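You operate a simulated robot arm through the tools that you are given. There is no shell and no other tool. Be economical: measure what you need, move in short steps, check, and stop when the job is done.

You are at the controls of a simulated robot arm. One attempt, no reset.

Task
Light station 26 dimly: red dial to 20, teal lever to narrow, then lamp on and flap open.

It is judged by the outcome, as a careful person would: the job done as asked, and still so three seconds after it is handed in. It fails if anything else is knocked over, pushed out of place, dropped, spilled or broken.

Robot
A 7-joint arm with a two-finger parallel gripper, fixed in place. Base frame: the origin is at the foot of the arm, x ahead of it, y to its left, z up; the work surface is at about z = 760. Lengths are in mm, angles in degrees, forces in N, time in s.
With the tool pointing down near the work surface it reaches from about 200 to 680 mm from the base axis. Its first joint turns from -66.0 to 66.0 degrees. Payload 2.4 kg.
The TCP is the grasp point between the finger pads, 30 mm short of the fingertips. In the tool frame z runs along the fingers and y along their closing line. Largest opening 94 mm; finger width 28, thickness 10; the body of the gripper, 50 by 96 mm, starts 55 mm behind the TCP.
Orientation is that of the tool frame in the base frame, as a unit quaternion [w, x, y, z]. With the fingers straight down and closing along the base's y, the tool's x points along the base's -x, its y along +y and its z along -z.

Tools
- The arm moves only by the tool move_arm. Its argument "steps" is a list of rows, each an object of numbers (a shift or turn left out is 0, a gripper value left out holds the last): "grip": the closure, from 0 (fully open) to 1 (shut); "tx", "ty", "tz": the shift along the tool's x, y, z in mm; "rx", "ry", "rz": the turn, a rotation vector about the tool's x, y, z in degrees. In form: [{"grip": .., "tx": .., "ty": .., "tz": .., "rx": .., "ry": .., "rz": ..}, ...]. A call has 1 to 20 rows; each row shifts and turns the commanded pose from where the row before left it, along the tool's axes as they then stand. Each row takes 0.2 s and may step no farther than 50 mm and 8.6 degrees from the row before; otherwise, or with a gripper value out of range, the whole call is refused. A pose out of reach is approached as far as the arm can. The call stops where the force on the tool passes 70 N (or 10 N more than at its start, if that is more) or the arm is blocked; 0.2 s more then pass. The fingers move at their own pace (about 153 mm/s each) and stop on an object; they squeeze with about 34 N. The grip force told is the motor's: it shows also when the fingers shut on nothing. Time passes only in rows, and 0.2 s behind the last, so rows that do not move let the fingers close. The reply holds the time, the measured pose of the TCP, the force on the tool along the base axes, the opening and the grip force, in the units named above and with some noise, with the torque about the TCP (base axes, N m) and any sound that the robot's microphone picked up, and new pictures: "show" is both (left out), scene, wrist or none.
- Cameras (640 x 400 px; columns grow to the right, rows downward): "scene" is fixed at [54.4, 496.2, 1440.3]; the picture's right is [-0.50, -0.86, 0.00], its down [-0.53, 0.31, -0.79] and it looks along [0.69, -0.40, -0.61] (base axes); focal length 215 px, centre (320, 200). "wrist" rides on the gripper at [76, 14, -102] in the tool frame; the picture's right is [-0.18, 0.98, 0.00], its down [-0.75, -0.14, -0.64] and it looks along [-0.63, -0.12, 0.77] (tool axes); focal length 243 px, centre (320, 200). There is no depth. A picture from a camera that has moved, and an enlarged one, comes with that camera's place and axes in the base frame and with its lens.
- inspect(camera, box): a new picture of the part [left, top, right, bottom] of that camera's present view, enlarged. It takes no simulated time.
- job_done(): hands the job in; it is judged then, once.

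Go step by step. Nothing tells you positions but the pictures and the camera data: compare them with the known pose of the tool, close in by small moves and look again before you grip or let go. The budget is 120 turns and 200 pictures, counting those below and the enlarged ones. Unless the task says otherwise, let go and move clear before handing in, and close with one line.

The tools are called after "Request:" as a command line: name --argument value ..., lists and objects as JSON in quotes. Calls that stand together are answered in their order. move_arm: Moves the arm, as the interface text tells. Its arguments: {"type":"object","properties":{"steps":{"type":"array","items":{"type":"object","properties":{"grip":{"type":"number"},"tx":{"type":"number"},"ty":{"type":"number"},"tz":{"type":"number"},"rx":{"type":"number"},"ry":{"type":"number"},"rz":{"type":"number"}}}},"show":{"type":"string","enum":["both","scene","wrist","none"]}},"required":["steps"]} The other tools are called the same way: inspect (camera, box) takes an enlarged picture of a part of a camera's view; job_done () hands the job in.

At the start:

```text
time_s: 0.0
position: [417.3, 133.5, 1291.8]
orientation: [0.0, 0.0, 1.0, 0.0]
wrist_force: [-0.6, 0.2, -0.3]
wrist_torque: [0.01, 0.06, 0.0]
opening: 93.9
gripper_force: 0.0
```

scene: 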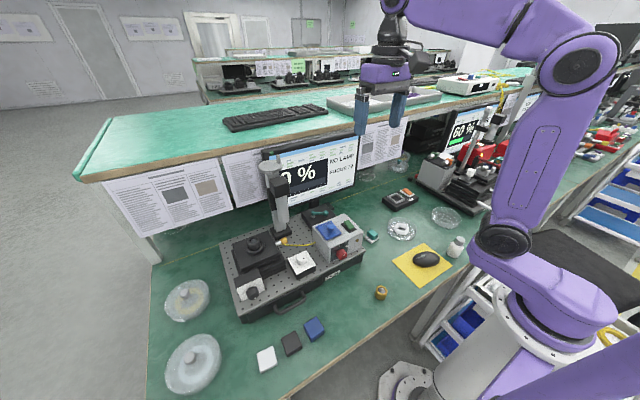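
wrist: 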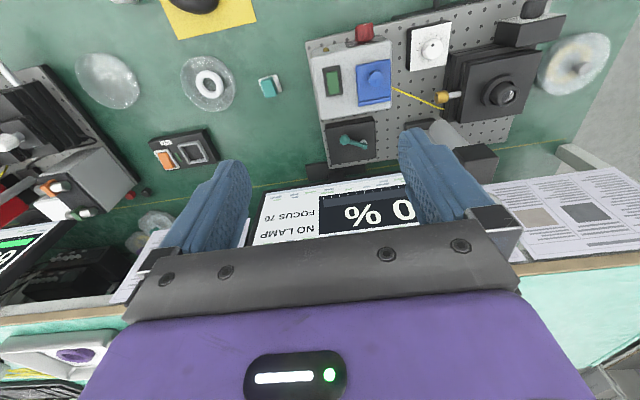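

I see a breadboard station with a blue dial, a white dial, a teal lever, a red knob and a green rocker, with a second station farther off. I'll enlarge both views to read the labels.

Request:
inspect --camera "scene" --box '[210, 140, 390, 330]'

Request:
inspect --camera "wrist" --box '[290, 0, 560, 180]'

Request:
inspect --camera "scene" --box '[370, 90, 530, 250]'

Request:
inspect --camera "wrist" --box '[0, 40, 250, 260]'

```text
2.11 times, centred on (300, 235) of scene
camera zoom: at [54.4, 496.2, 1440.3], right [-0.5, -0.86, 0.0], down [-0.53, 0.31, -0.79], along [0.69, -0.4, -0.61], focal length 453 px, centre (362, 126)
```

zoom: 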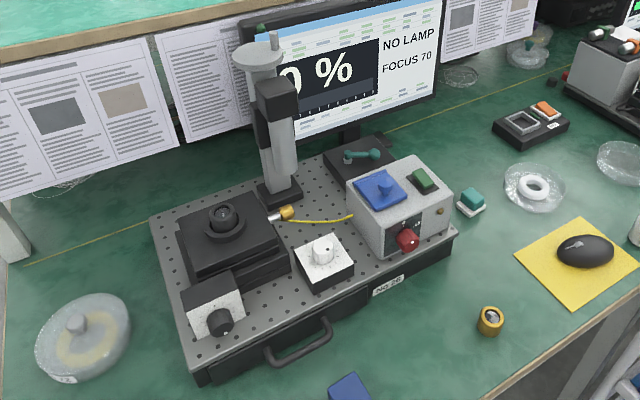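

```text
2.22 times, centred on (425, 90) of wrist
camera zoom: at [340.6, 147.0, 1393.3], right [0.18, 0.98, 0.0], down [0.75, -0.14, 0.64], along [0.63, -0.12, -0.77], focal length 539 px, centre (87, 444)
```

zoom: 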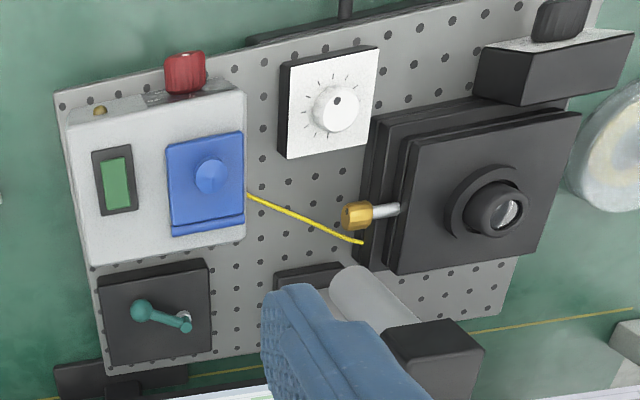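

```text
2.50 times, centred on (450, 170) of scene
camera zoom: at [54.4, 496.2, 1440.3], right [-0.5, -0.86, 0.0], down [-0.53, 0.31, -0.79], along [0.69, -0.4, -0.61], focal length 538 px, centre (-5, 275)
```

zoom: 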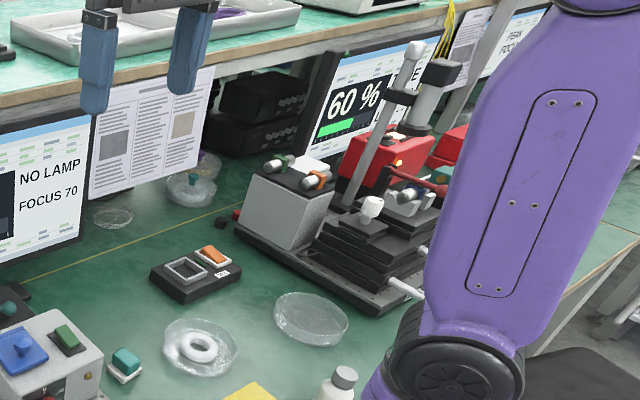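

```text
1.82 times, centred on (125, 150) of wrist
camera zoom: at [340.6, 147.0, 1393.3], right [0.18, 0.98, 0.0], down [0.75, -0.14, 0.64], along [0.63, -0.12, -0.77], focal length 441 px, centre (674, 291)
```

zoom: 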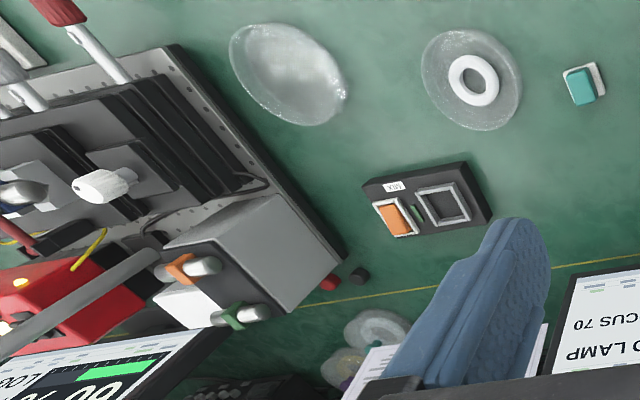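

The box with the red dial, blue flap and green rocker sits on board "No 26". I'll bring the wrist camera closer to read the markings.

Request:
move_arm --steps '[{"tx": 16, "ty": 9, "tz": 40}, {"tx": 16, "ty": 9, "tz": 40}, {"tx": 16, "ty": 9, "tz": 40}, {"tx": 16, "ty": 9, "tz": 40}, {"tx": 16, "ty": 9, "tz": 40}, {"tx": 16, "ty": 9, "tz": 40}, {}]'

```text
time_s: 1.6
position: [323.3, 188.0, 1052.8]
orientation: [0.0, 0.0, 1.0, 0.0]
wrist_force: [0.3, 0.6, 0.3]
wrist_torque: [-0.04, 0.02, 0.0]
opening: 94.3
gripper_force: 0.1
camera wrist: at [246.6, 202.5, 1154.7], right [0.18, 0.98, 0.0], down [0.75, -0.14, 0.64], along [0.63, -0.12, -0.77], focal length 243 px, centre (320, 200)
```

scene: 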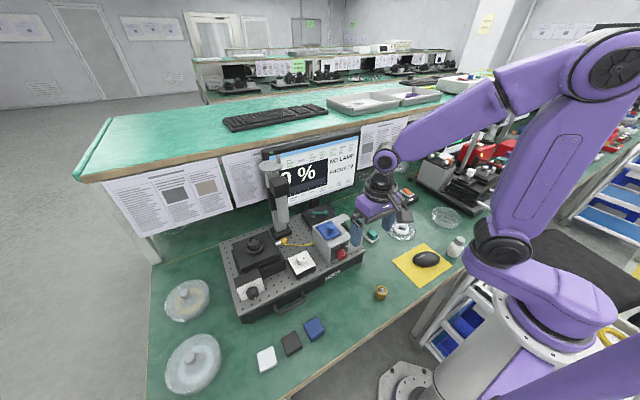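
wrist: 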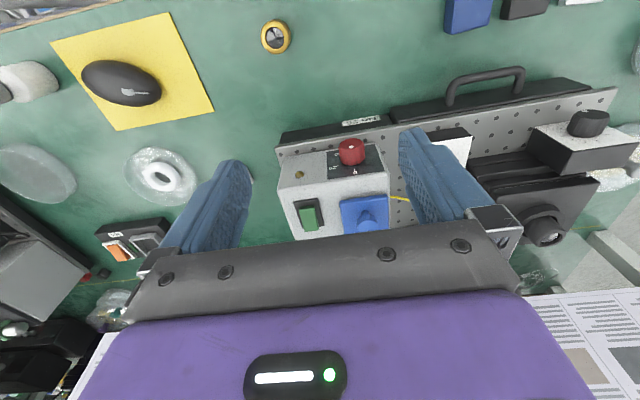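

Request:
inspect --camera "wrist" --box '[260, 110, 420, 240]'

Request:
inspect --camera "wrist" --box '[80, 200, 180, 270]'

```text
3.08 times, centred on (340, 175) of wrist
camera zoom: at [246.6, 202.5, 1154.7], right [0.18, 0.98, 0.0], down [0.75, -0.14, 0.64], along [0.63, -0.12, -0.77], focal length 746 px, centre (258, 277)
```

zoom: 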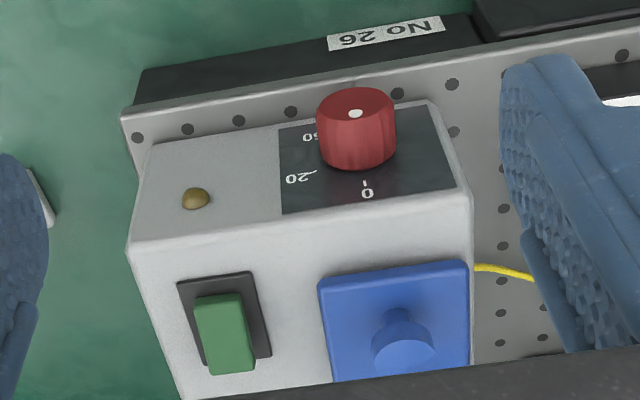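

```text
5.71 times, centred on (130, 235) of wrist
camera zoom: at [246.6, 202.5, 1154.7], right [0.18, 0.98, 0.0], down [0.75, -0.14, 0.64], along [0.63, -0.12, -0.77], focal length 1386 px, centre (1406, 0)
```

zoom: 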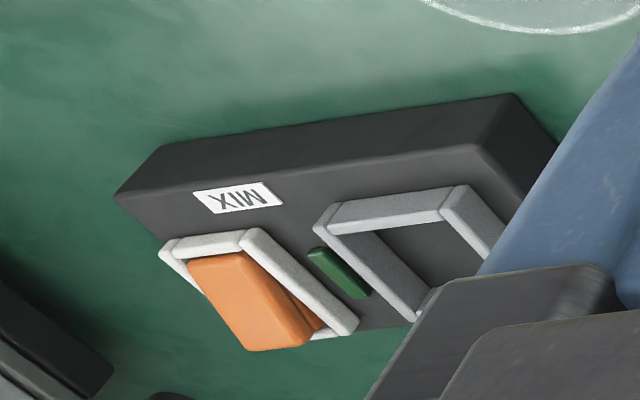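

Request:
inspect --camera "scene" --box '[295, 195, 370, 275]'

```text
5.00 times, centred on (332, 235) of scene
camera zoom: at [54.4, 496.3, 1440.3], right [-0.5, -0.86, 0.0], down [-0.53, 0.31, -0.79], along [0.69, -0.4, -0.61], focal length 1075 px, centre (258, 25)
```

zoom: 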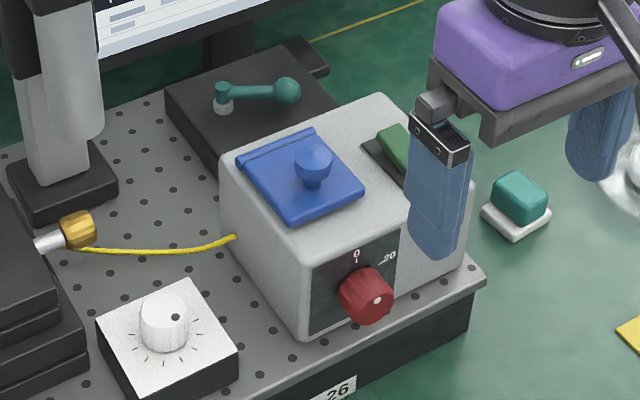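

The red dial is at about (403, 213, 879), on the box's front face. I'll lower and pitch the tool forward to view that face squarely.

Request:
move_arm --steps '[{"tz": 45, "ry": -7.5}, {"tx": 0, "ry": -7.5}, {"ry": -7.5}, {"ry": -7.5}, {"tx": 18, "tz": 30, "ty": 5}, {"tx": 18, "tz": 30, "ty": 5}, {"tx": 15, "tz": 10}, {}]'

```text
time_s: 3.4
position: [309.5, 193.6, 918.9]
orientation: [0.228, 0.001, 0.974, -0.007]
wrist_force: [0.3, -0.1, 0.7]
wrist_torque: [0.0, 0.01, 0.0]
opening: 93.8
gripper_force: 0.0
out of reach, approached as far as the arm can: row 3
camera wrist: at [195.4, 208.8, 975.9], right [0.17, 0.98, 0.07], down [0.39, -0.13, 0.91], along [0.91, -0.13, -0.4], focal length 243 px, centre (320, 200)
```

scene: 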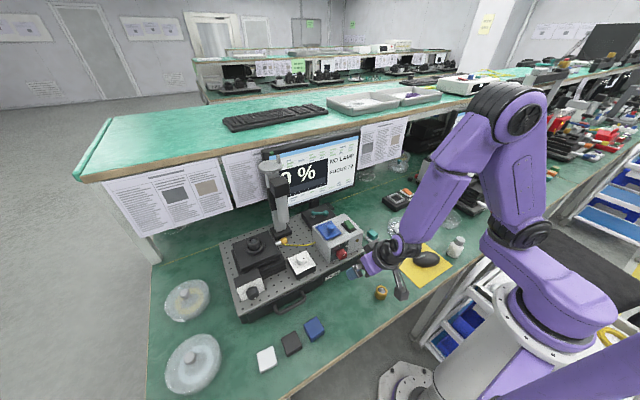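
wrist: 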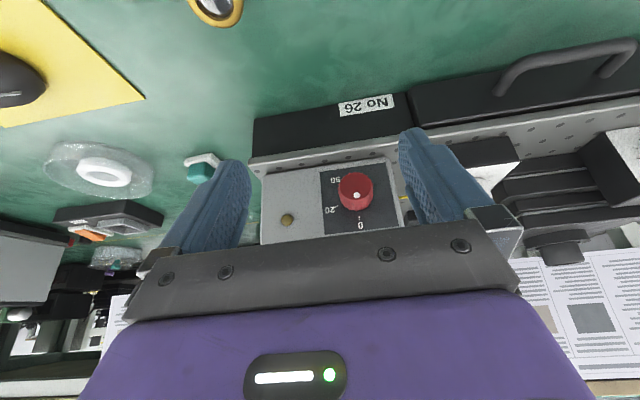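

Request:
inspect --camera "wrist" --box '[260, 150, 420, 250]'

Request:
inspect --camera "scene" --box '[295, 195, 370, 275]'

```text
4.00 times, centred on (340, 200) of wrist
camera zoom: at [195.4, 208.8, 975.9], right [0.17, 0.98, 0.07], down [0.39, -0.13, 0.91], along [0.91, -0.13, -0.4], focal length 970 px, centre (240, 200)
```

zoom: 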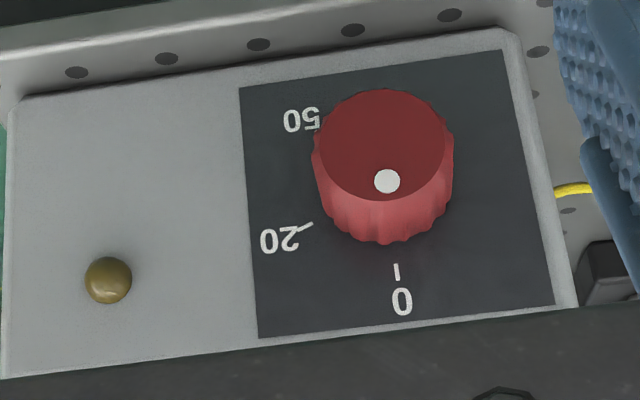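

```text
5.00 times, centred on (332, 235) of scene
camera zoom: at [54.4, 496.2, 1440.3], right [-0.5, -0.86, 0.0], down [-0.53, 0.31, -0.79], along [0.69, -0.4, -0.61], focal length 1075 px, centre (258, 25)
```

zoom: 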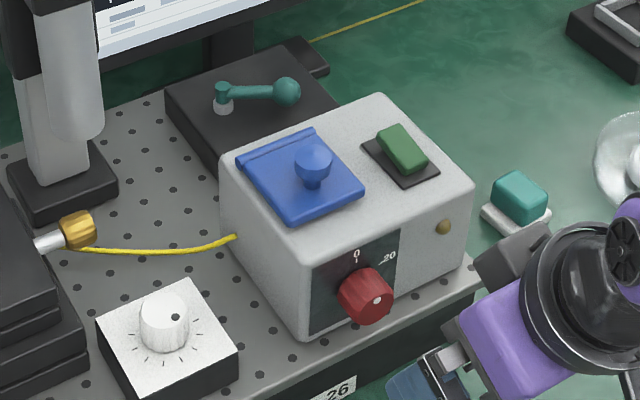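

The dial reads 0 and must turn clockwise to the 20 tick, roughly 65°. I'll test whether the arm can pitch further toward horizontal in front of it.

Request:
move_arm --steps '[{"ry": -8, "ty": 4}, {"ry": -8, "ty": 4}, {"ry": -8, "ty": 4}, {"ry": -8, "ty": 4}, {}]'

```text
time_s: 4.6
position: [308.9, 212.0, 919.6]
orientation: [0.488, -0.002, 0.873, -0.006]
wrist_force: [0.4, 0.8, 0.3]
wrist_torque: [0.01, 0.03, -0.01]
opening: 94.0
gripper_force: 0.0
camera wrist: at [182.4, 225.4, 908.0], right [0.1, 0.98, 0.14], down [-0.15, -0.13, 0.98], along [0.98, -0.12, 0.14], focal length 243 px, centre (320, 200)
```

scene: 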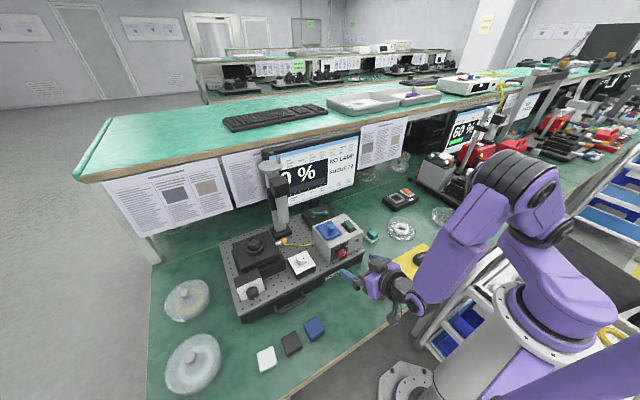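
wrist: 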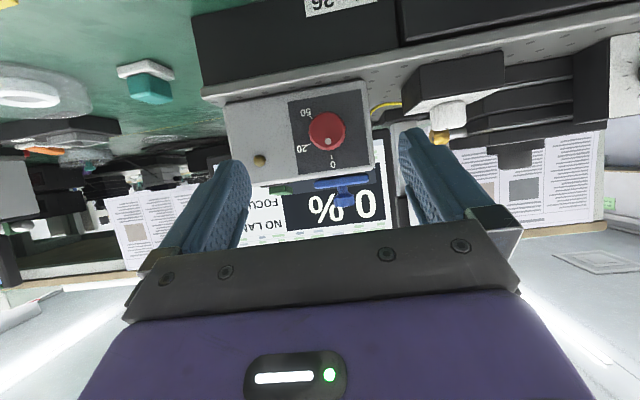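

Request:
inspect --camera "wrist" --box '[270, 75, 390, 180]'

```text
3.81 times, centred on (330, 128) of wrist
camera zoom: at [182.4, 225.4, 908.0], right [0.1, 0.98, 0.14], down [-0.15, -0.13, 0.98], along [0.98, -0.12, 0.14], focal length 924 px, centre (282, 476)
```

zoom: 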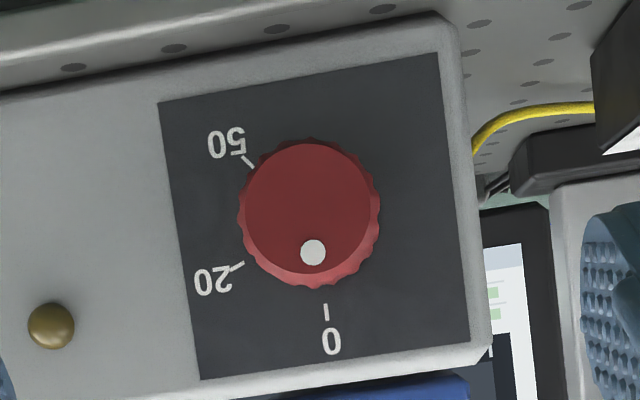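

Knob axis is at about y=215, z=880.5, spanning x≈380–410, and the 20 tick is about 65° clockwise. I'll pitch on to about 88°, keeping clear of the box.

Request:
move_arm --steps '[{"ry": -8}, {"ry": -8}, {"ry": -8}, {"ry": -6}, {}]'

```text
time_s: 5.8
position: [323.8, 241.2, 931.3]
orientation: [0.698, -0.004, 0.716, -0.006]
wrist_force: [0.7, -0.4, -0.5]
wrist_torque: [0.02, 0.03, -0.01]
opening: 93.9
gripper_force: 0.1
out of reach, approached as far as the arm can: row 2, 3, 4
camera wrist: at [220.5, 254.2, 857.7], right [0.01, 0.99, 0.17], down [-0.62, -0.13, 0.77], along [0.78, -0.11, 0.61], focal length 243 px, centre (320, 200)
```

scene: 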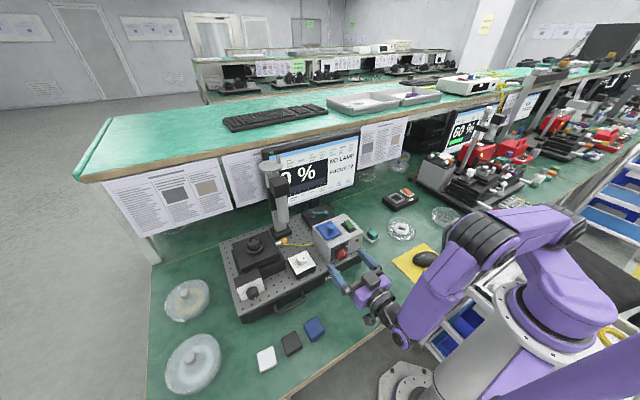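
wrist: 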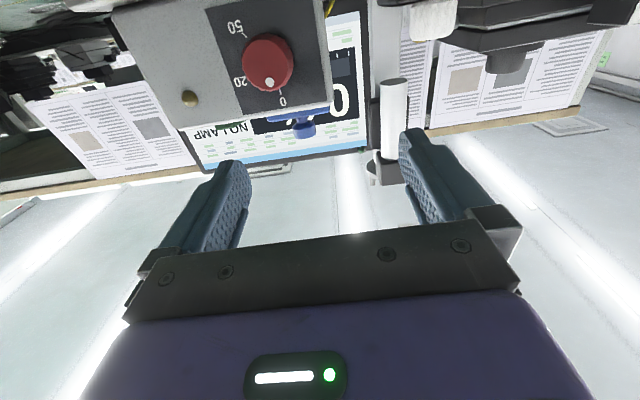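

Request:
move_arm --steps '[{"grip": 0.36, "tz": 15, "tx": 12}, {"tz": 16, "tx": 13}, {}]'

```text
time_s: 6.6
position: [354.1, 241.6, 903.8]
orientation: [0.697, -0.004, 0.717, -0.006]
wrist_force: [-0.5, 0.0, 0.2]
wrist_torque: [0.02, -0.01, -0.03]
opening: 60.3
gripper_force: 0.0
camera wrist: at [250.2, 253.9, 830.3], right [0.01, 0.99, 0.17], down [-0.62, -0.13, 0.77], along [0.78, -0.11, 0.61], focal length 243 px, centre (320, 200)
```

scene: 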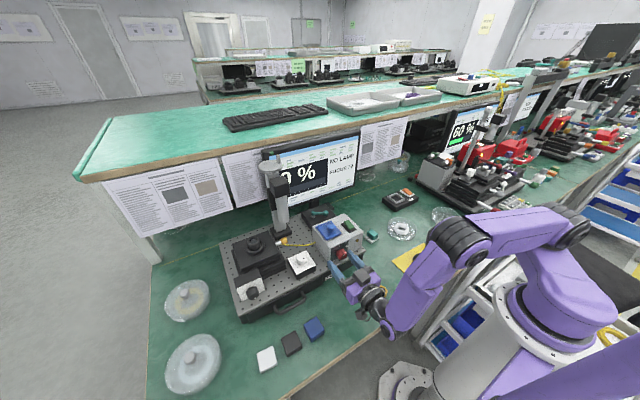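
wrist: 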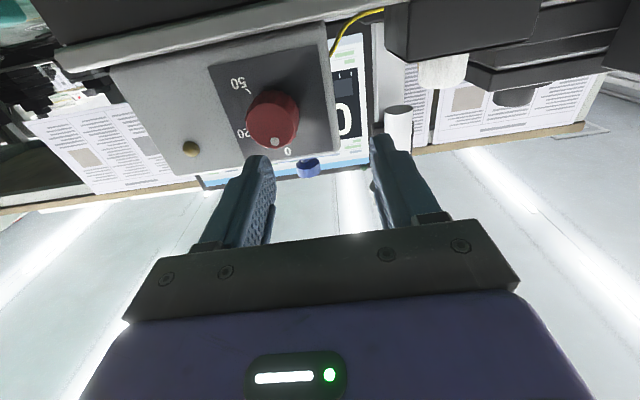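

Request:
move_arm --steps '[{"tz": -12}, {"ty": -13, "tx": 11}, {"ty": -13.5, "tx": 12}, {}]'

```text
time_s: 7.6
position: [354.6, 234.1, 885.0]
orientation: [0.697, -0.003, 0.717, -0.008]
wrist_force: [0.3, -0.6, -0.5]
wrist_torque: [-0.01, -0.03, 0.0]
opening: 60.2
gripper_force: 0.1
out of reach, approached as far as the arm can: row 2, 3
camera wrist: at [250.0, 247.3, 812.3], right [0.01, 0.99, 0.17], down [-0.62, -0.13, 0.77], along [0.78, -0.11, 0.61], focal length 243 px, centre (320, 200)
```

scene: 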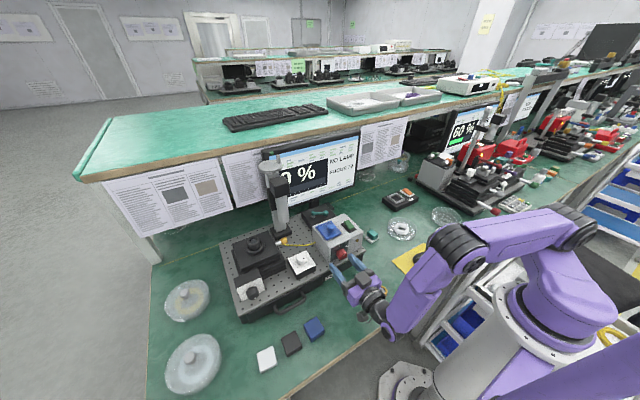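
wrist: 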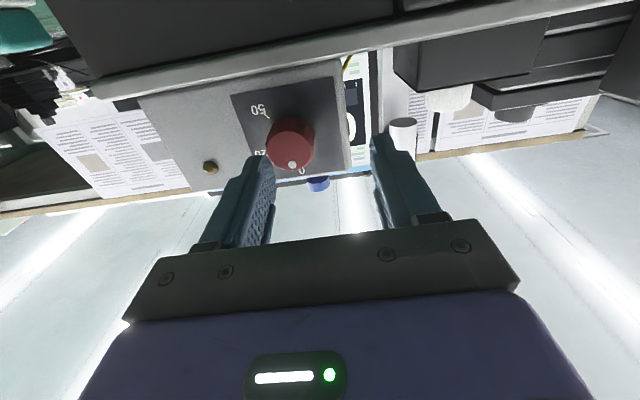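

The arm is near its inner limit at this pitch, so I'll ease back to about 74° and then line up with the knob axis.

Request:
move_arm --steps '[{"ry": 7}, {"ry": 7}, {"tz": -10}, {"ty": -10}, {"ty": -9}, {}]'

```text
time_s: 9.0
position: [346.6, 219.0, 891.6]
orientation: [0.605, -0.004, 0.796, -0.007]
wrist_force: [-0.3, -0.3, 0.5]
wrist_torque: [-0.01, 0.02, -0.01]
opening: 60.6
gripper_force: 0.0
out of reach, approached as far as the arm can: row 5
camera wrist: at [228.3, 232.2, 845.0], right [0.05, 0.99, 0.16], down [-0.42, -0.12, 0.9], along [0.91, -0.12, 0.4], focal length 243 px, centre (320, 200)
```

scene: 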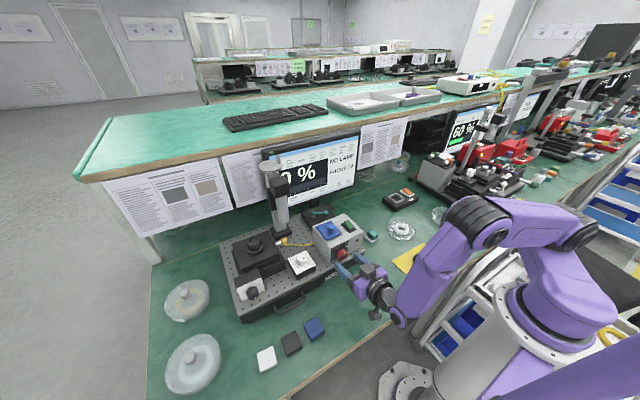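
wrist: 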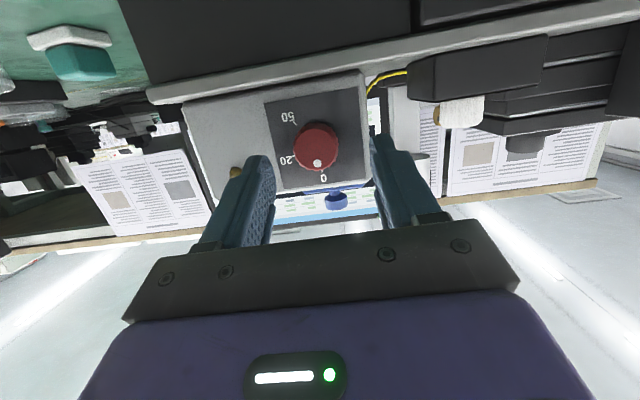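

Request:
move_arm --steps '[{"tz": 11, "tx": 1, "ty": -2}, {"tz": 10.7, "tx": 1, "ty": -1.5}, {}]'

Request:
inspect --camera "scene" --box '[300, 210, 390, 290]'

```text
time_s: 9.8
position: [368.9, 215.2, 883.0]
orientation: [0.604, -0.003, 0.797, -0.006]
wrist_force: [0.0, 0.4, -0.2]
wrist_torque: [0.0, 0.01, 0.02]
opening: 60.2
gripper_force: 0.1
camera wrist: at [249.2, 227.8, 836.9], right [0.05, 0.98, 0.16], down [-0.42, -0.13, 0.9], along [0.91, -0.12, 0.4], focal length 243 px, centre (320, 200)
```

scene: 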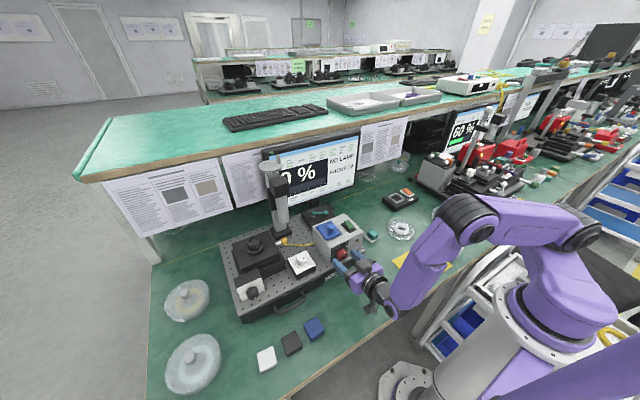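
wrist: 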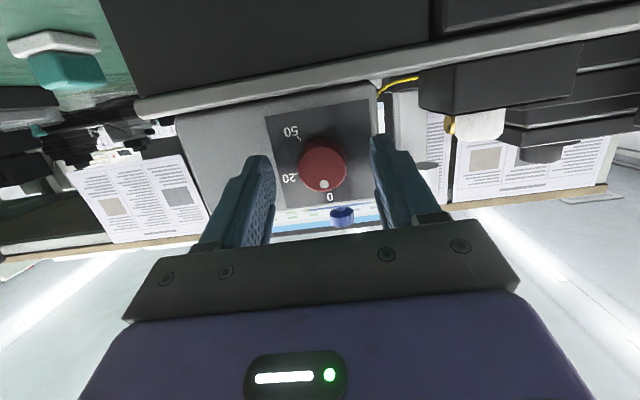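

```text
5.00 times, centred on (345, 250) of scene
camera zoom: at [54.4, 496.2, 1440.3], right [-0.5, -0.86, 0.0], down [-0.53, 0.31, -0.79], along [0.69, -0.4, -0.61], focal length 1075 px, centre (195, -50)
```

zoom: 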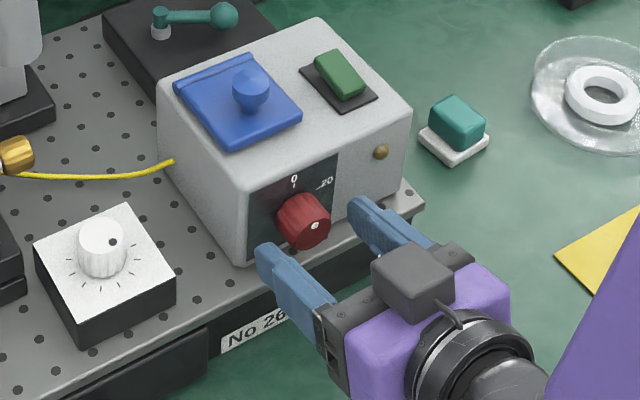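

The knob cap looks nearer x≈395 when all views are combined, so I'll go 10 mm further in before closing.

Request:
move_arm --steps '[{"tz": 9.6, "tx": -1.5}, {}, {"grip": 1}, {}, {}]'

Request:
inspect --camera "scene" --box '[300, 210, 390, 290]'

```text
time_s: 11.0
position: [377.1, 215.1, 881.8]
orientation: [0.605, -0.003, 0.796, -0.006]
wrist_force: [4.7, 1.3, -2.3]
wrist_torque: [0.02, 0.01, 0.67]
opening: 31.6
gripper_force: 45.0
camera wrist: at [258.7, 228.2, 835.7], right [0.05, 0.99, 0.16], down [-0.42, -0.13, 0.9], along [0.91, -0.12, 0.4], focal length 243 px, centre (320, 200)
```

scene: 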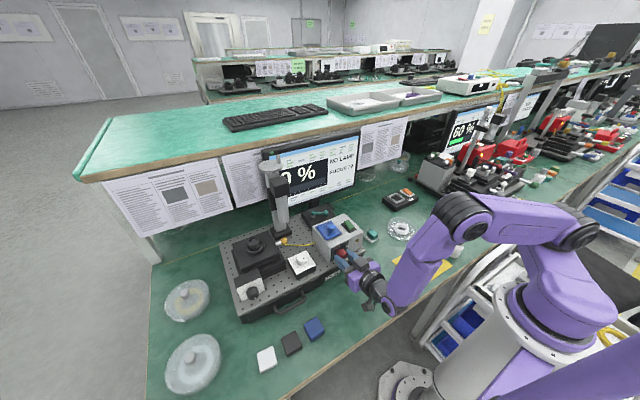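
wrist: 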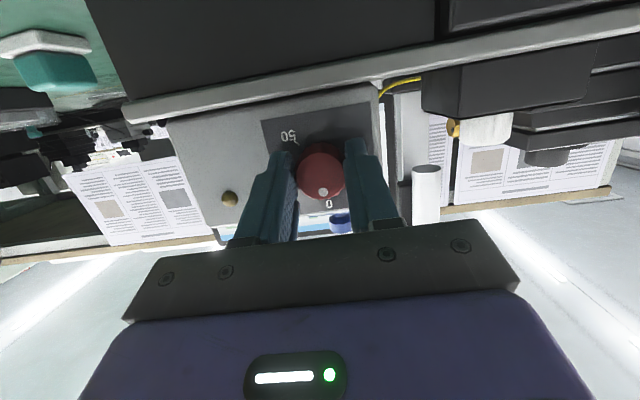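

```text
5.00 times, centred on (345, 250) of scene
camera zoom: at [54.5, 496.3, 1440.3], right [-0.5, -0.86, 0.0], down [-0.53, 0.31, -0.79], along [0.69, -0.4, -0.61], focal length 1075 px, centre (195, -50)
```

zoom: 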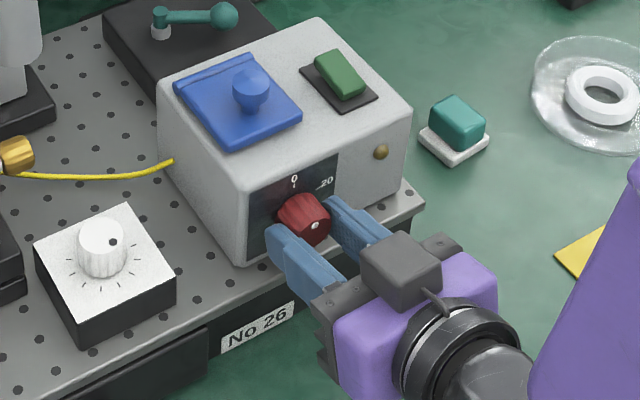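

Gripped. Now I'll turn about the knob axis, starting with 24°.

Request:
move_arm --steps '[{"rx": -2.14, "rz": 7.71}, {"rx": -2.14, "rz": 7.71}, {"rx": -2.14, "rz": 7.71}, {}]'

Request:
inspect --camera "scene" --box '[300, 210, 390, 290]'

```text
time_s: 11.4
position: [382.6, 215.7, 881.2]
orientation: [0.602, 0.026, 0.798, 0.009]
wrist_force: [-34.3, -22.8, 18.7]
wrist_torque: [0.29, -1.65, 1.39]
opening: 32.1
gripper_force: 44.8
out of reach, approached as far as the arm can: row 1
stopped in row 1: the force on the tool passed its limit at 137 N (the readings are from after the stop); the commanded pose is now the measured one
camera wrist: at [263.2, 234.6, 836.1], right [0.08, 0.97, 0.22], down [-0.42, -0.17, 0.89], along [0.91, -0.16, 0.39], focal length 243 px, centre (320, 200)
```

scene: 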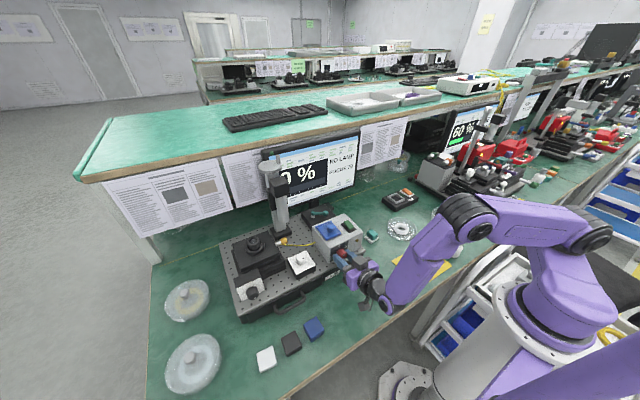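
wrist: 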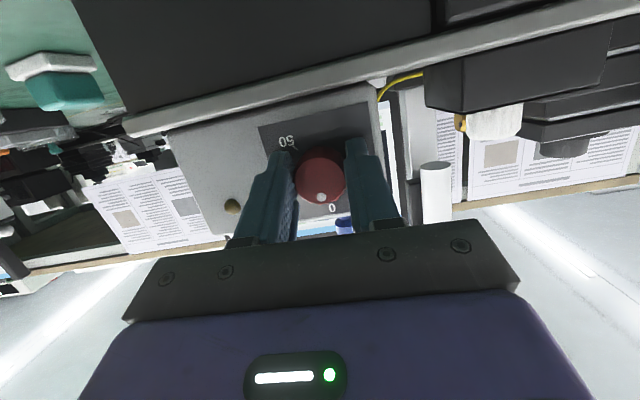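

```text
5.00 times, centred on (345, 250) of scene
camera zoom: at [53.2, 495.6, 1440.6], right [-0.5, -0.86, 0.0], down [-0.53, 0.31, -0.79], along [0.69, -0.4, -0.61], focal length 1075 px, centre (195, -50)
```

zoom: 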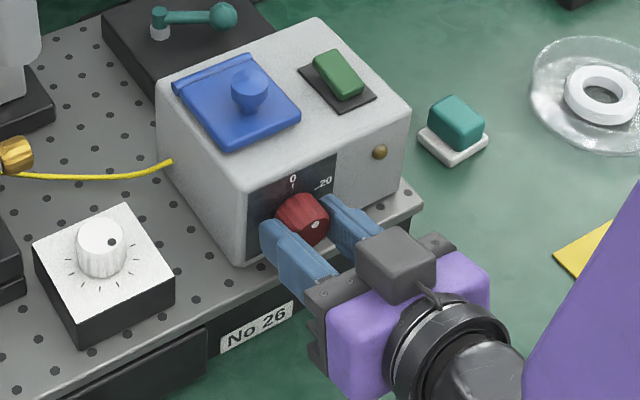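

The arm hit its reach limit while rolling that way, so I'll let go. Then I'll lower the pitch to gain room before trying again.

Request:
move_arm --steps '[{"grip": 0.36}, {}, {"tz": -4}, {"ry": 7}, {"ry": 7, "tx": -4}, {"tz": -15, "tx": -4}, {"tz": -15}, {}]'

Request:
inspect --camera "scene" --box '[295, 195, 385, 275]'

```text
time_s: 13.2
position: [358.3, 217.2, 902.2]
orientation: [0.497, 0.026, 0.867, 0.014]
wrist_force: [-0.1, 0.1, -0.4]
wrist_torque: [0.0, 0.02, -0.01]
opening: 60.2
gripper_force: 0.1
camera wrist: at [231.5, 234.5, 889.3], right [0.12, 0.97, 0.21], down [-0.18, -0.19, 0.97], along [0.98, -0.15, 0.15], focal length 243 px, centre (320, 200)
```

scene: 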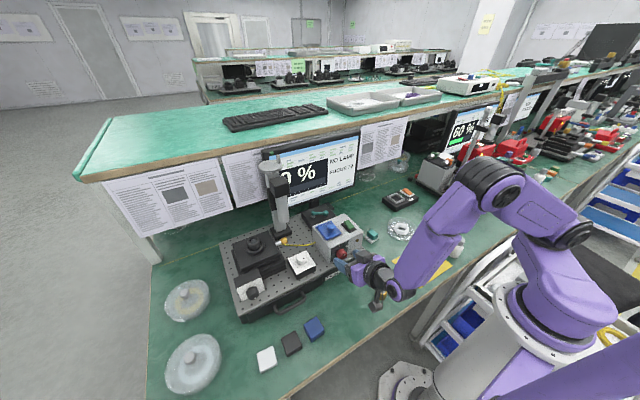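
wrist: 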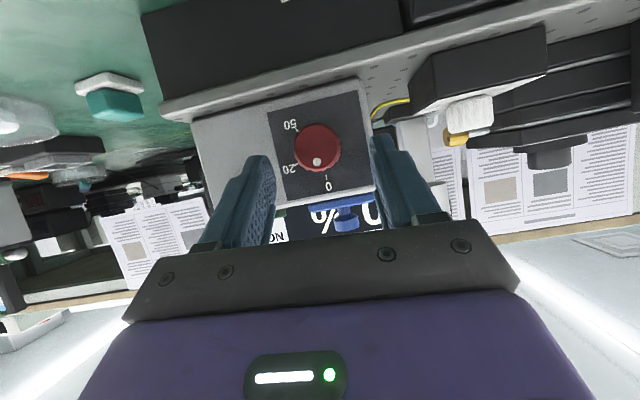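

```text
5.00 times, centred on (340, 235) of scene
camera zoom: at [54.4, 496.2, 1440.3], right [-0.5, -0.86, 0.0], down [-0.53, 0.31, -0.79], along [0.69, -0.4, -0.61], focal length 1075 px, centre (220, 25)
```

zoom: 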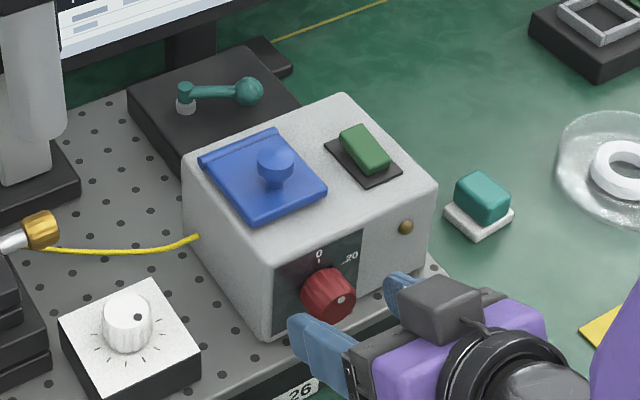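

Nothing was displaced and the dial has turned slightly. I'll pre-roll the opened gripper by about −36° in free space so the turning stroke stays in reach.

Request:
move_arm --steps '[{"rx": 3.95, "rz": -6.96}, {"rx": 3.95, "rz": -6.96}, {"rx": 3.95, "rz": -6.96}, {"rx": 3.95, "rz": -6.96}, {"rx": 3.95, "rz": -6.96}, {}]'

Request:
inspect --camera "wrist" --box '[250, 70, 410, 230]'

```text
time_s: 14.6
position: [357.3, 216.9, 902.6]
orientation: [0.469, -0.15, 0.824, -0.281]
wrist_force: [0.1, 0.6, -0.2]
wrist_torque: [-0.01, 0.02, -0.01]
opening: 60.2
gripper_force: 0.1
camera wrist: at [231.0, 221.2, 883.5], right [0.11, 0.88, -0.47], down [-0.16, 0.48, 0.86], along [0.98, -0.02, 0.2], focal length 243 px, centre (320, 200)
```

scene: 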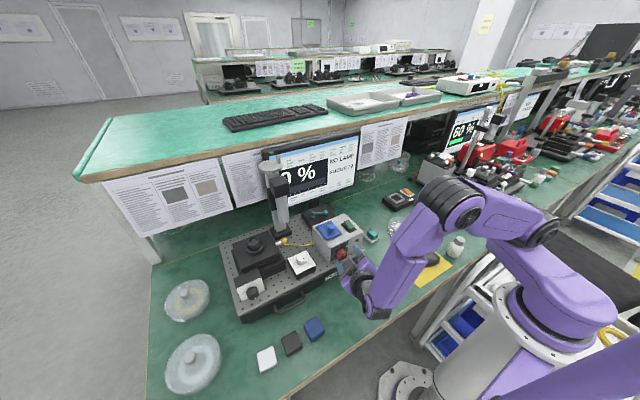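
wrist: 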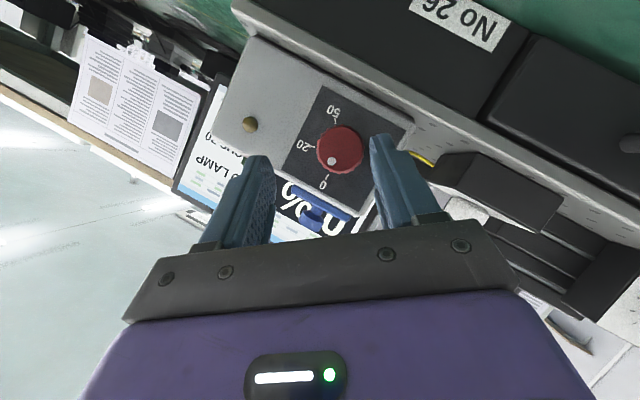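

```text
2.50 times, centred on (330, 150) of wrist
camera zoom: at [231.0, 221.2, 883.5], right [0.11, 0.88, -0.47], down [-0.16, 0.48, 0.86], along [0.98, -0.02, 0.2], focal length 606 px, centre (295, 325)
```

zoom: 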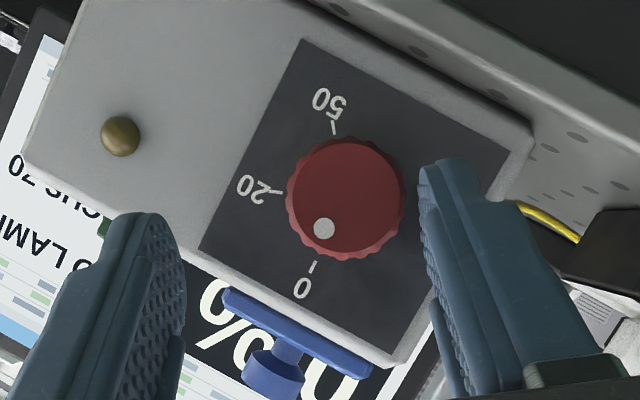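

Pre-roll reached, and the dial is still at about 0. I'll centre on the knob axis, go in and close.

Request:
move_arm --steps '[{"ty": 11.8, "tx": -3}, {"tz": 12}, {"tz": 11.4}, {}]'

Request:
inspect --camera "wrist" --box '[220, 70, 420, 230]'

```text
time_s: 15.6
position: [379.7, 219.8, 889.6]
orientation: [0.468, -0.15, 0.824, -0.281]
wrist_force: [-0.3, 0.6, 0.1]
wrist_torque: [0.0, 0.0, 0.0]
opening: 60.1
gripper_force: 0.1
camera wrist: at [253.1, 224.8, 868.8], right [0.11, 0.88, -0.47], down [-0.16, 0.48, 0.86], along [0.98, -0.02, 0.2], focal length 243 px, centre (320, 200)
```

scene: 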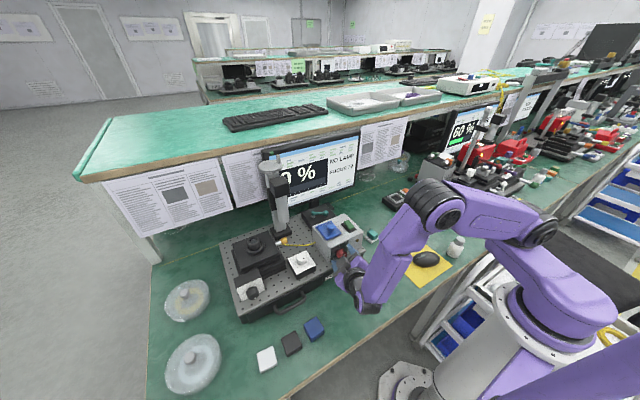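
wrist: 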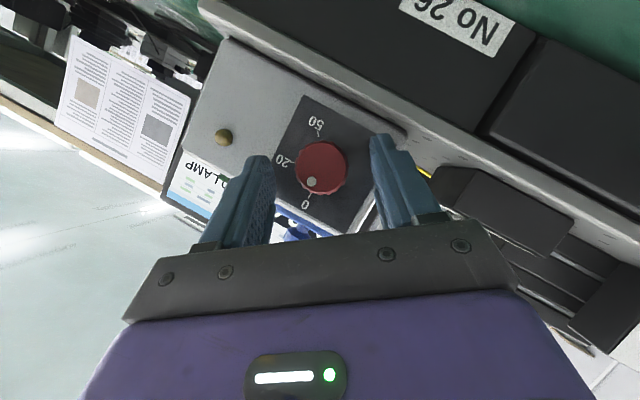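

```text
2.50 times, centred on (320, 150) of wrist
camera zoom: at [253.1, 224.8, 868.8], right [0.11, 0.88, -0.47], down [-0.16, 0.48, 0.86], along [0.98, -0.02, 0.2], focal length 606 px, centre (320, 325)
```

zoom: 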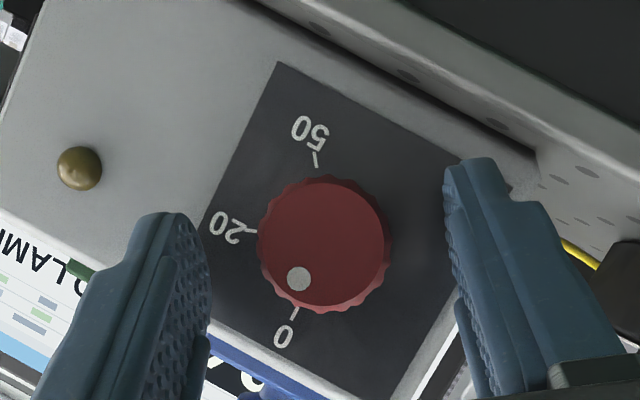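

Request:
move_arm --steps '[{"grip": 1}, {}, {}]' --show "wrist"

```text
time_s: 16.4
position: [380.3, 220.4, 887.9]
orientation: [0.468, -0.152, 0.824, -0.28]
wrist_force: [9.7, 8.1, -12.0]
wrist_torque: [0.15, 0.91, 0.79]
opening: 32.0
gripper_force: 45.0
camera wrist: at [253.0, 225.5, 868.6], right [0.11, 0.88, -0.47], down [-0.16, 0.48, 0.86], along [0.98, -0.02, 0.19], focal length 243 px, centre (320, 200)
```

wrist: 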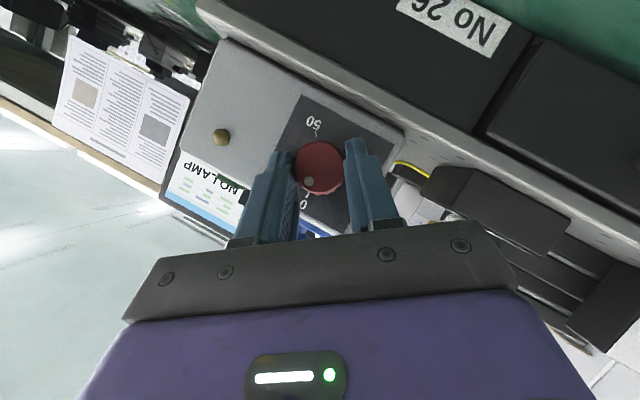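

Gripped with a slight sideways load, which I'll correct by about 2 mm while beginning the turn.

Request:
move_arm --steps '[{"ty": 1.9}, {"rx": -3.95, "rz": 6.96, "ty": -1.47, "tx": 0.09}, {"rx": -3.95, "rz": 6.96, "ty": -1.47, "tx": 0.09}, {}]' --show "wrist"

```text
time_s: 17.4
position: [379.1, 219.3, 889.2]
orientation: [0.488, -0.081, 0.853, -0.165]
wrist_force: [-3.4, 1.0, 0.9]
wrist_torque: [0.04, 0.91, 0.52]
opening: 31.8
gripper_force: 45.0
camera wrist: at [253.1, 229.4, 870.8], right [0.12, 0.97, -0.21], down [-0.17, 0.22, 0.96], along [0.98, -0.08, 0.19], focal length 243 px, centre (320, 200)
```

wrist: 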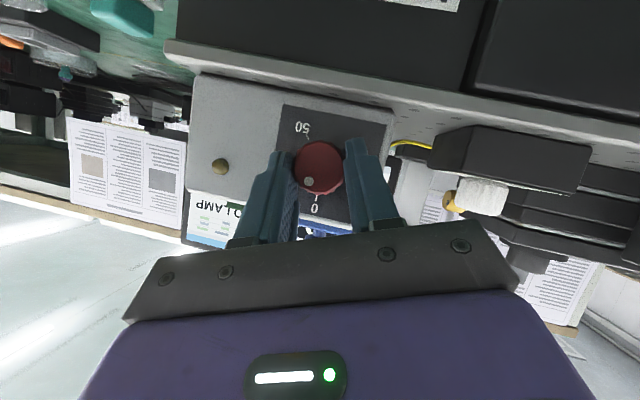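

It turns cleanly with low force. I'll continue another 24°.

Request:
move_arm --steps '[{"rx": -3.95, "rz": 6.96, "ty": -1.47, "tx": 0.09}, {"rx": -3.95, "rz": 6.96, "ty": -1.47, "tx": 0.09}, {"rx": -3.95, "rz": 6.96, "ty": -1.47, "tx": 0.09}, {}]' --show "wrist"

```text
time_s: 18.4
position: [378.6, 215.4, 890.0]
orientation: [0.499, 0.025, 0.866, 0.015]
wrist_force: [0.8, -1.5, 6.1]
wrist_torque: [0.0, 0.38, 1.07]
opening: 32.1
gripper_force: 45.1
camera wrist: at [253.2, 232.8, 876.0], right [0.12, 0.97, 0.21], down [-0.18, -0.19, 0.97], along [0.98, -0.15, 0.15], focal length 243 px, centre (320, 200)
```

wrist: 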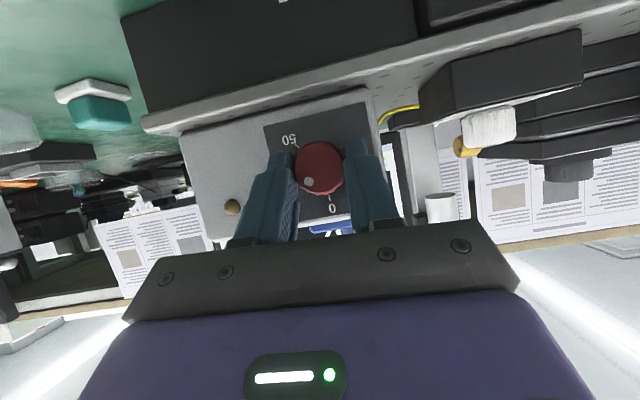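

Request:
move_arm --steps '[{"rx": -3.95, "rz": 6.96, "ty": -1.47, "tx": 0.09}, {}]' --show "none"

```text
time_s: 19.0
position: [381.2, 215.3, 888.8]
orientation: [0.49, 0.066, 0.868, 0.051]
wrist_force: [-10.8, -11.5, 9.3]
wrist_torque: [-0.17, -0.29, 0.9]
opening: 32.8
gripper_force: 44.9
out of reach, approached as far as the arm can: row 1
stopped in row 2: the force on the tool passed its limit at 71 N (the readings are from after the stop); the commanded pose is now the measured one
```

The reach limit came up again. I'll let go, back off, and look at the dial.

Request:
move_arm --steps '[{"grip": 0.36}, {}, {"rx": 3.95, "rz": -6.96}, {"tz": -14}, {"tz": -14}, {"rx": 3.95, "rz": -6.96}, {"rx": 3.95, "rz": -6.96}, {"rx": 3.95, "rz": -6.96}, {}]' --show "wrist"

Request:
inspect --camera "wrist" --box '[250, 70, 410, 230]'

```text
time_s: 21.0
position: [355.6, 217.0, 903.0]
orientation: [0.473, -0.078, 0.858, -0.186]
wrist_force: [-0.4, -0.2, 0.6]
wrist_torque: [0.01, 0.0, 0.04]
opening: 60.1
gripper_force: 0.1
camera wrist: at [230.0, 231.5, 887.1], right [0.14, 0.96, -0.24], down [-0.14, 0.26, 0.96], along [0.98, -0.1, 0.17], focal length 243 px, centre (320, 200)
```

wrist: 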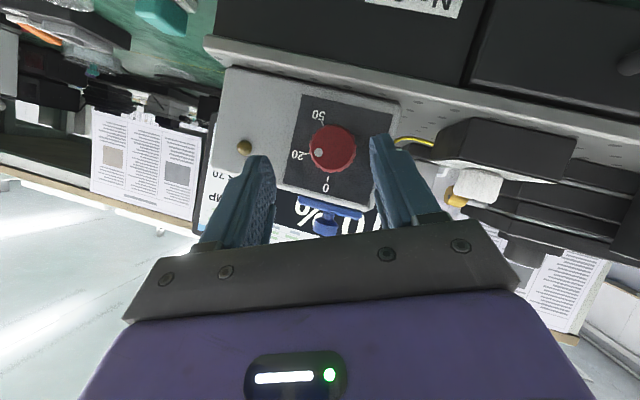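

```text
2.50 times, centred on (330, 150) of wrist
camera zoom: at [230.0, 231.5, 887.1], right [0.14, 0.96, -0.24], down [-0.14, 0.26, 0.96], along [0.98, -0.1, 0.17], focal length 606 px, centre (295, 325)
```

zoom: 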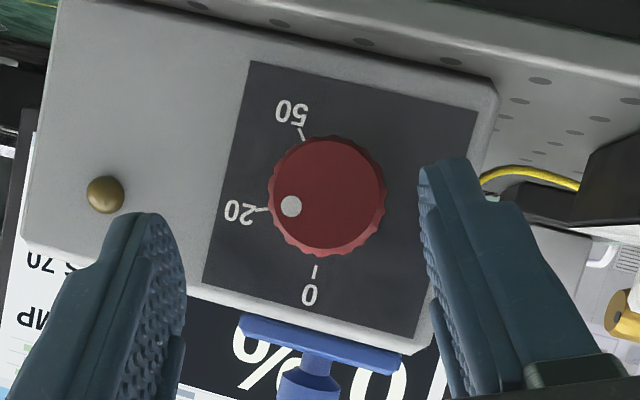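

Request:
inspect --camera "wrist" --box '[295, 95, 385, 205]'

```text
3.64 times, centred on (340, 150) of wrist
camera zoom: at [230.0, 231.5, 887.1], right [0.14, 0.96, -0.24], down [-0.14, 0.26, 0.96], along [0.98, -0.1, 0.17], focal length 882 px, centre (247, 382)
```

zoom: 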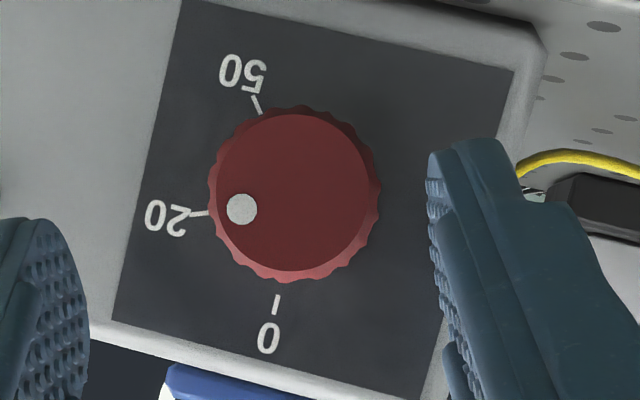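

The dot is still about 12° short of the 20 tick. I'll re-grip at this roll and turn the remainder.

Request:
move_arm --steps '[{"ty": 8.9, "tx": -3.2}, {"tz": 13}, {"tz": 12.7}, {"grip": 1}, {}, {}]' --show "none"

Request:
inspect --camera "wrist" --box '[270, 115, 370, 225]'

```text
time_s: 22.4
position: [381.5, 220.2, 889.4]
orientation: [0.473, -0.078, 0.857, -0.186]
wrist_force: [-1.8, -6.6, 6.7]
wrist_torque: [-0.11, 0.08, 0.7]
opening: 32.4
gripper_force: 44.9
```

```text
3.64 times, centred on (320, 170) of wrist
camera zoom: at [254.4, 233.9, 873.2], right [0.14, 0.96, -0.24], down [-0.14, 0.26, 0.96], along [0.98, -0.1, 0.17], focal length 882 px, centre (320, 309)
```

zoom: 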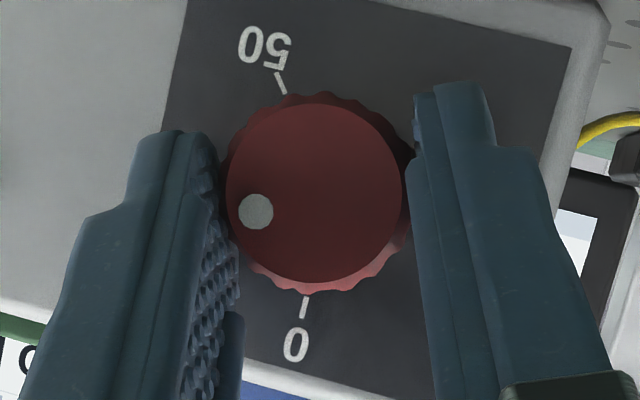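

Request:
move_arm --steps '[{"rx": -3.25, "ry": 0.25, "rz": 5.04, "ty": -1.3}, {"rx": -3.25, "ry": 0.25, "rz": 5.04, "ty": -1.3}, {}]' --show "none"

Request:
inspect --camera "wrist" --box '[270, 115, 370, 225]'

```text
time_s: 23.2
position: [380.4, 217.0, 890.0]
orientation: [0.479, -0.027, 0.872, -0.096]
wrist_force: [-3.9, -9.0, 3.7]
wrist_torque: [-0.08, -0.8, 0.88]
opening: 32.1
gripper_force: 44.7
```

```text
3.64 times, centred on (320, 170) of wrist
camera zoom: at [254.3, 234.6, 877.5], right [0.14, 0.99, -0.04], down [-0.14, 0.06, 0.99], along [0.98, -0.13, 0.15], focal length 882 px, centre (320, 309)
```

zoom: 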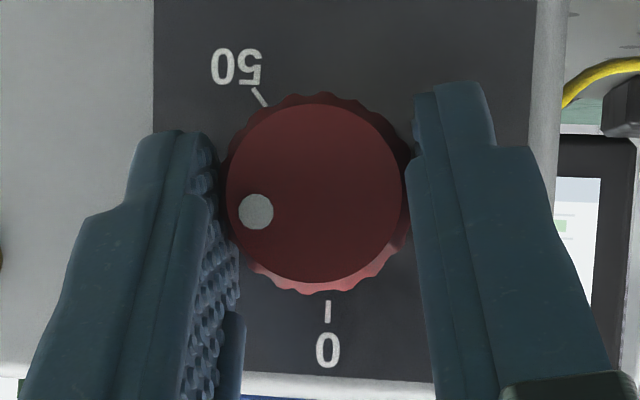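

Request:
move_arm --steps '[{"grip": 0.36}, {}, {"tz": -14}, {"tz": -14}, {}]' --show "none"

Request:
inspect --camera "wrist" --box '[265, 100, 365, 200]'

```text
time_s: 24.4
position: [355.1, 222.0, 904.9]
orientation: [0.479, -0.028, 0.872, -0.094]
wrist_force: [-0.3, 0.1, -0.3]
wrist_torque: [0.02, -0.03, 0.03]
opening: 60.4
gripper_force: 0.1
```

```text
4.00 times, centred on (315, 150) of wrist
camera zoom: at [230.0, 238.5, 892.0], right [0.14, 0.99, -0.04], down [-0.14, 0.06, 0.99], along [0.98, -0.14, 0.15], focal length 970 px, centre (340, 400)
```

zoom: 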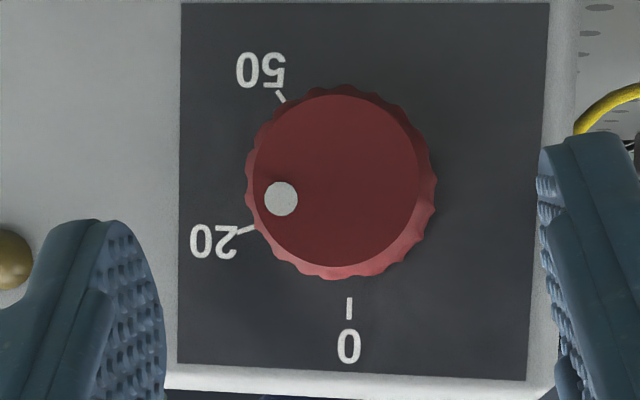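

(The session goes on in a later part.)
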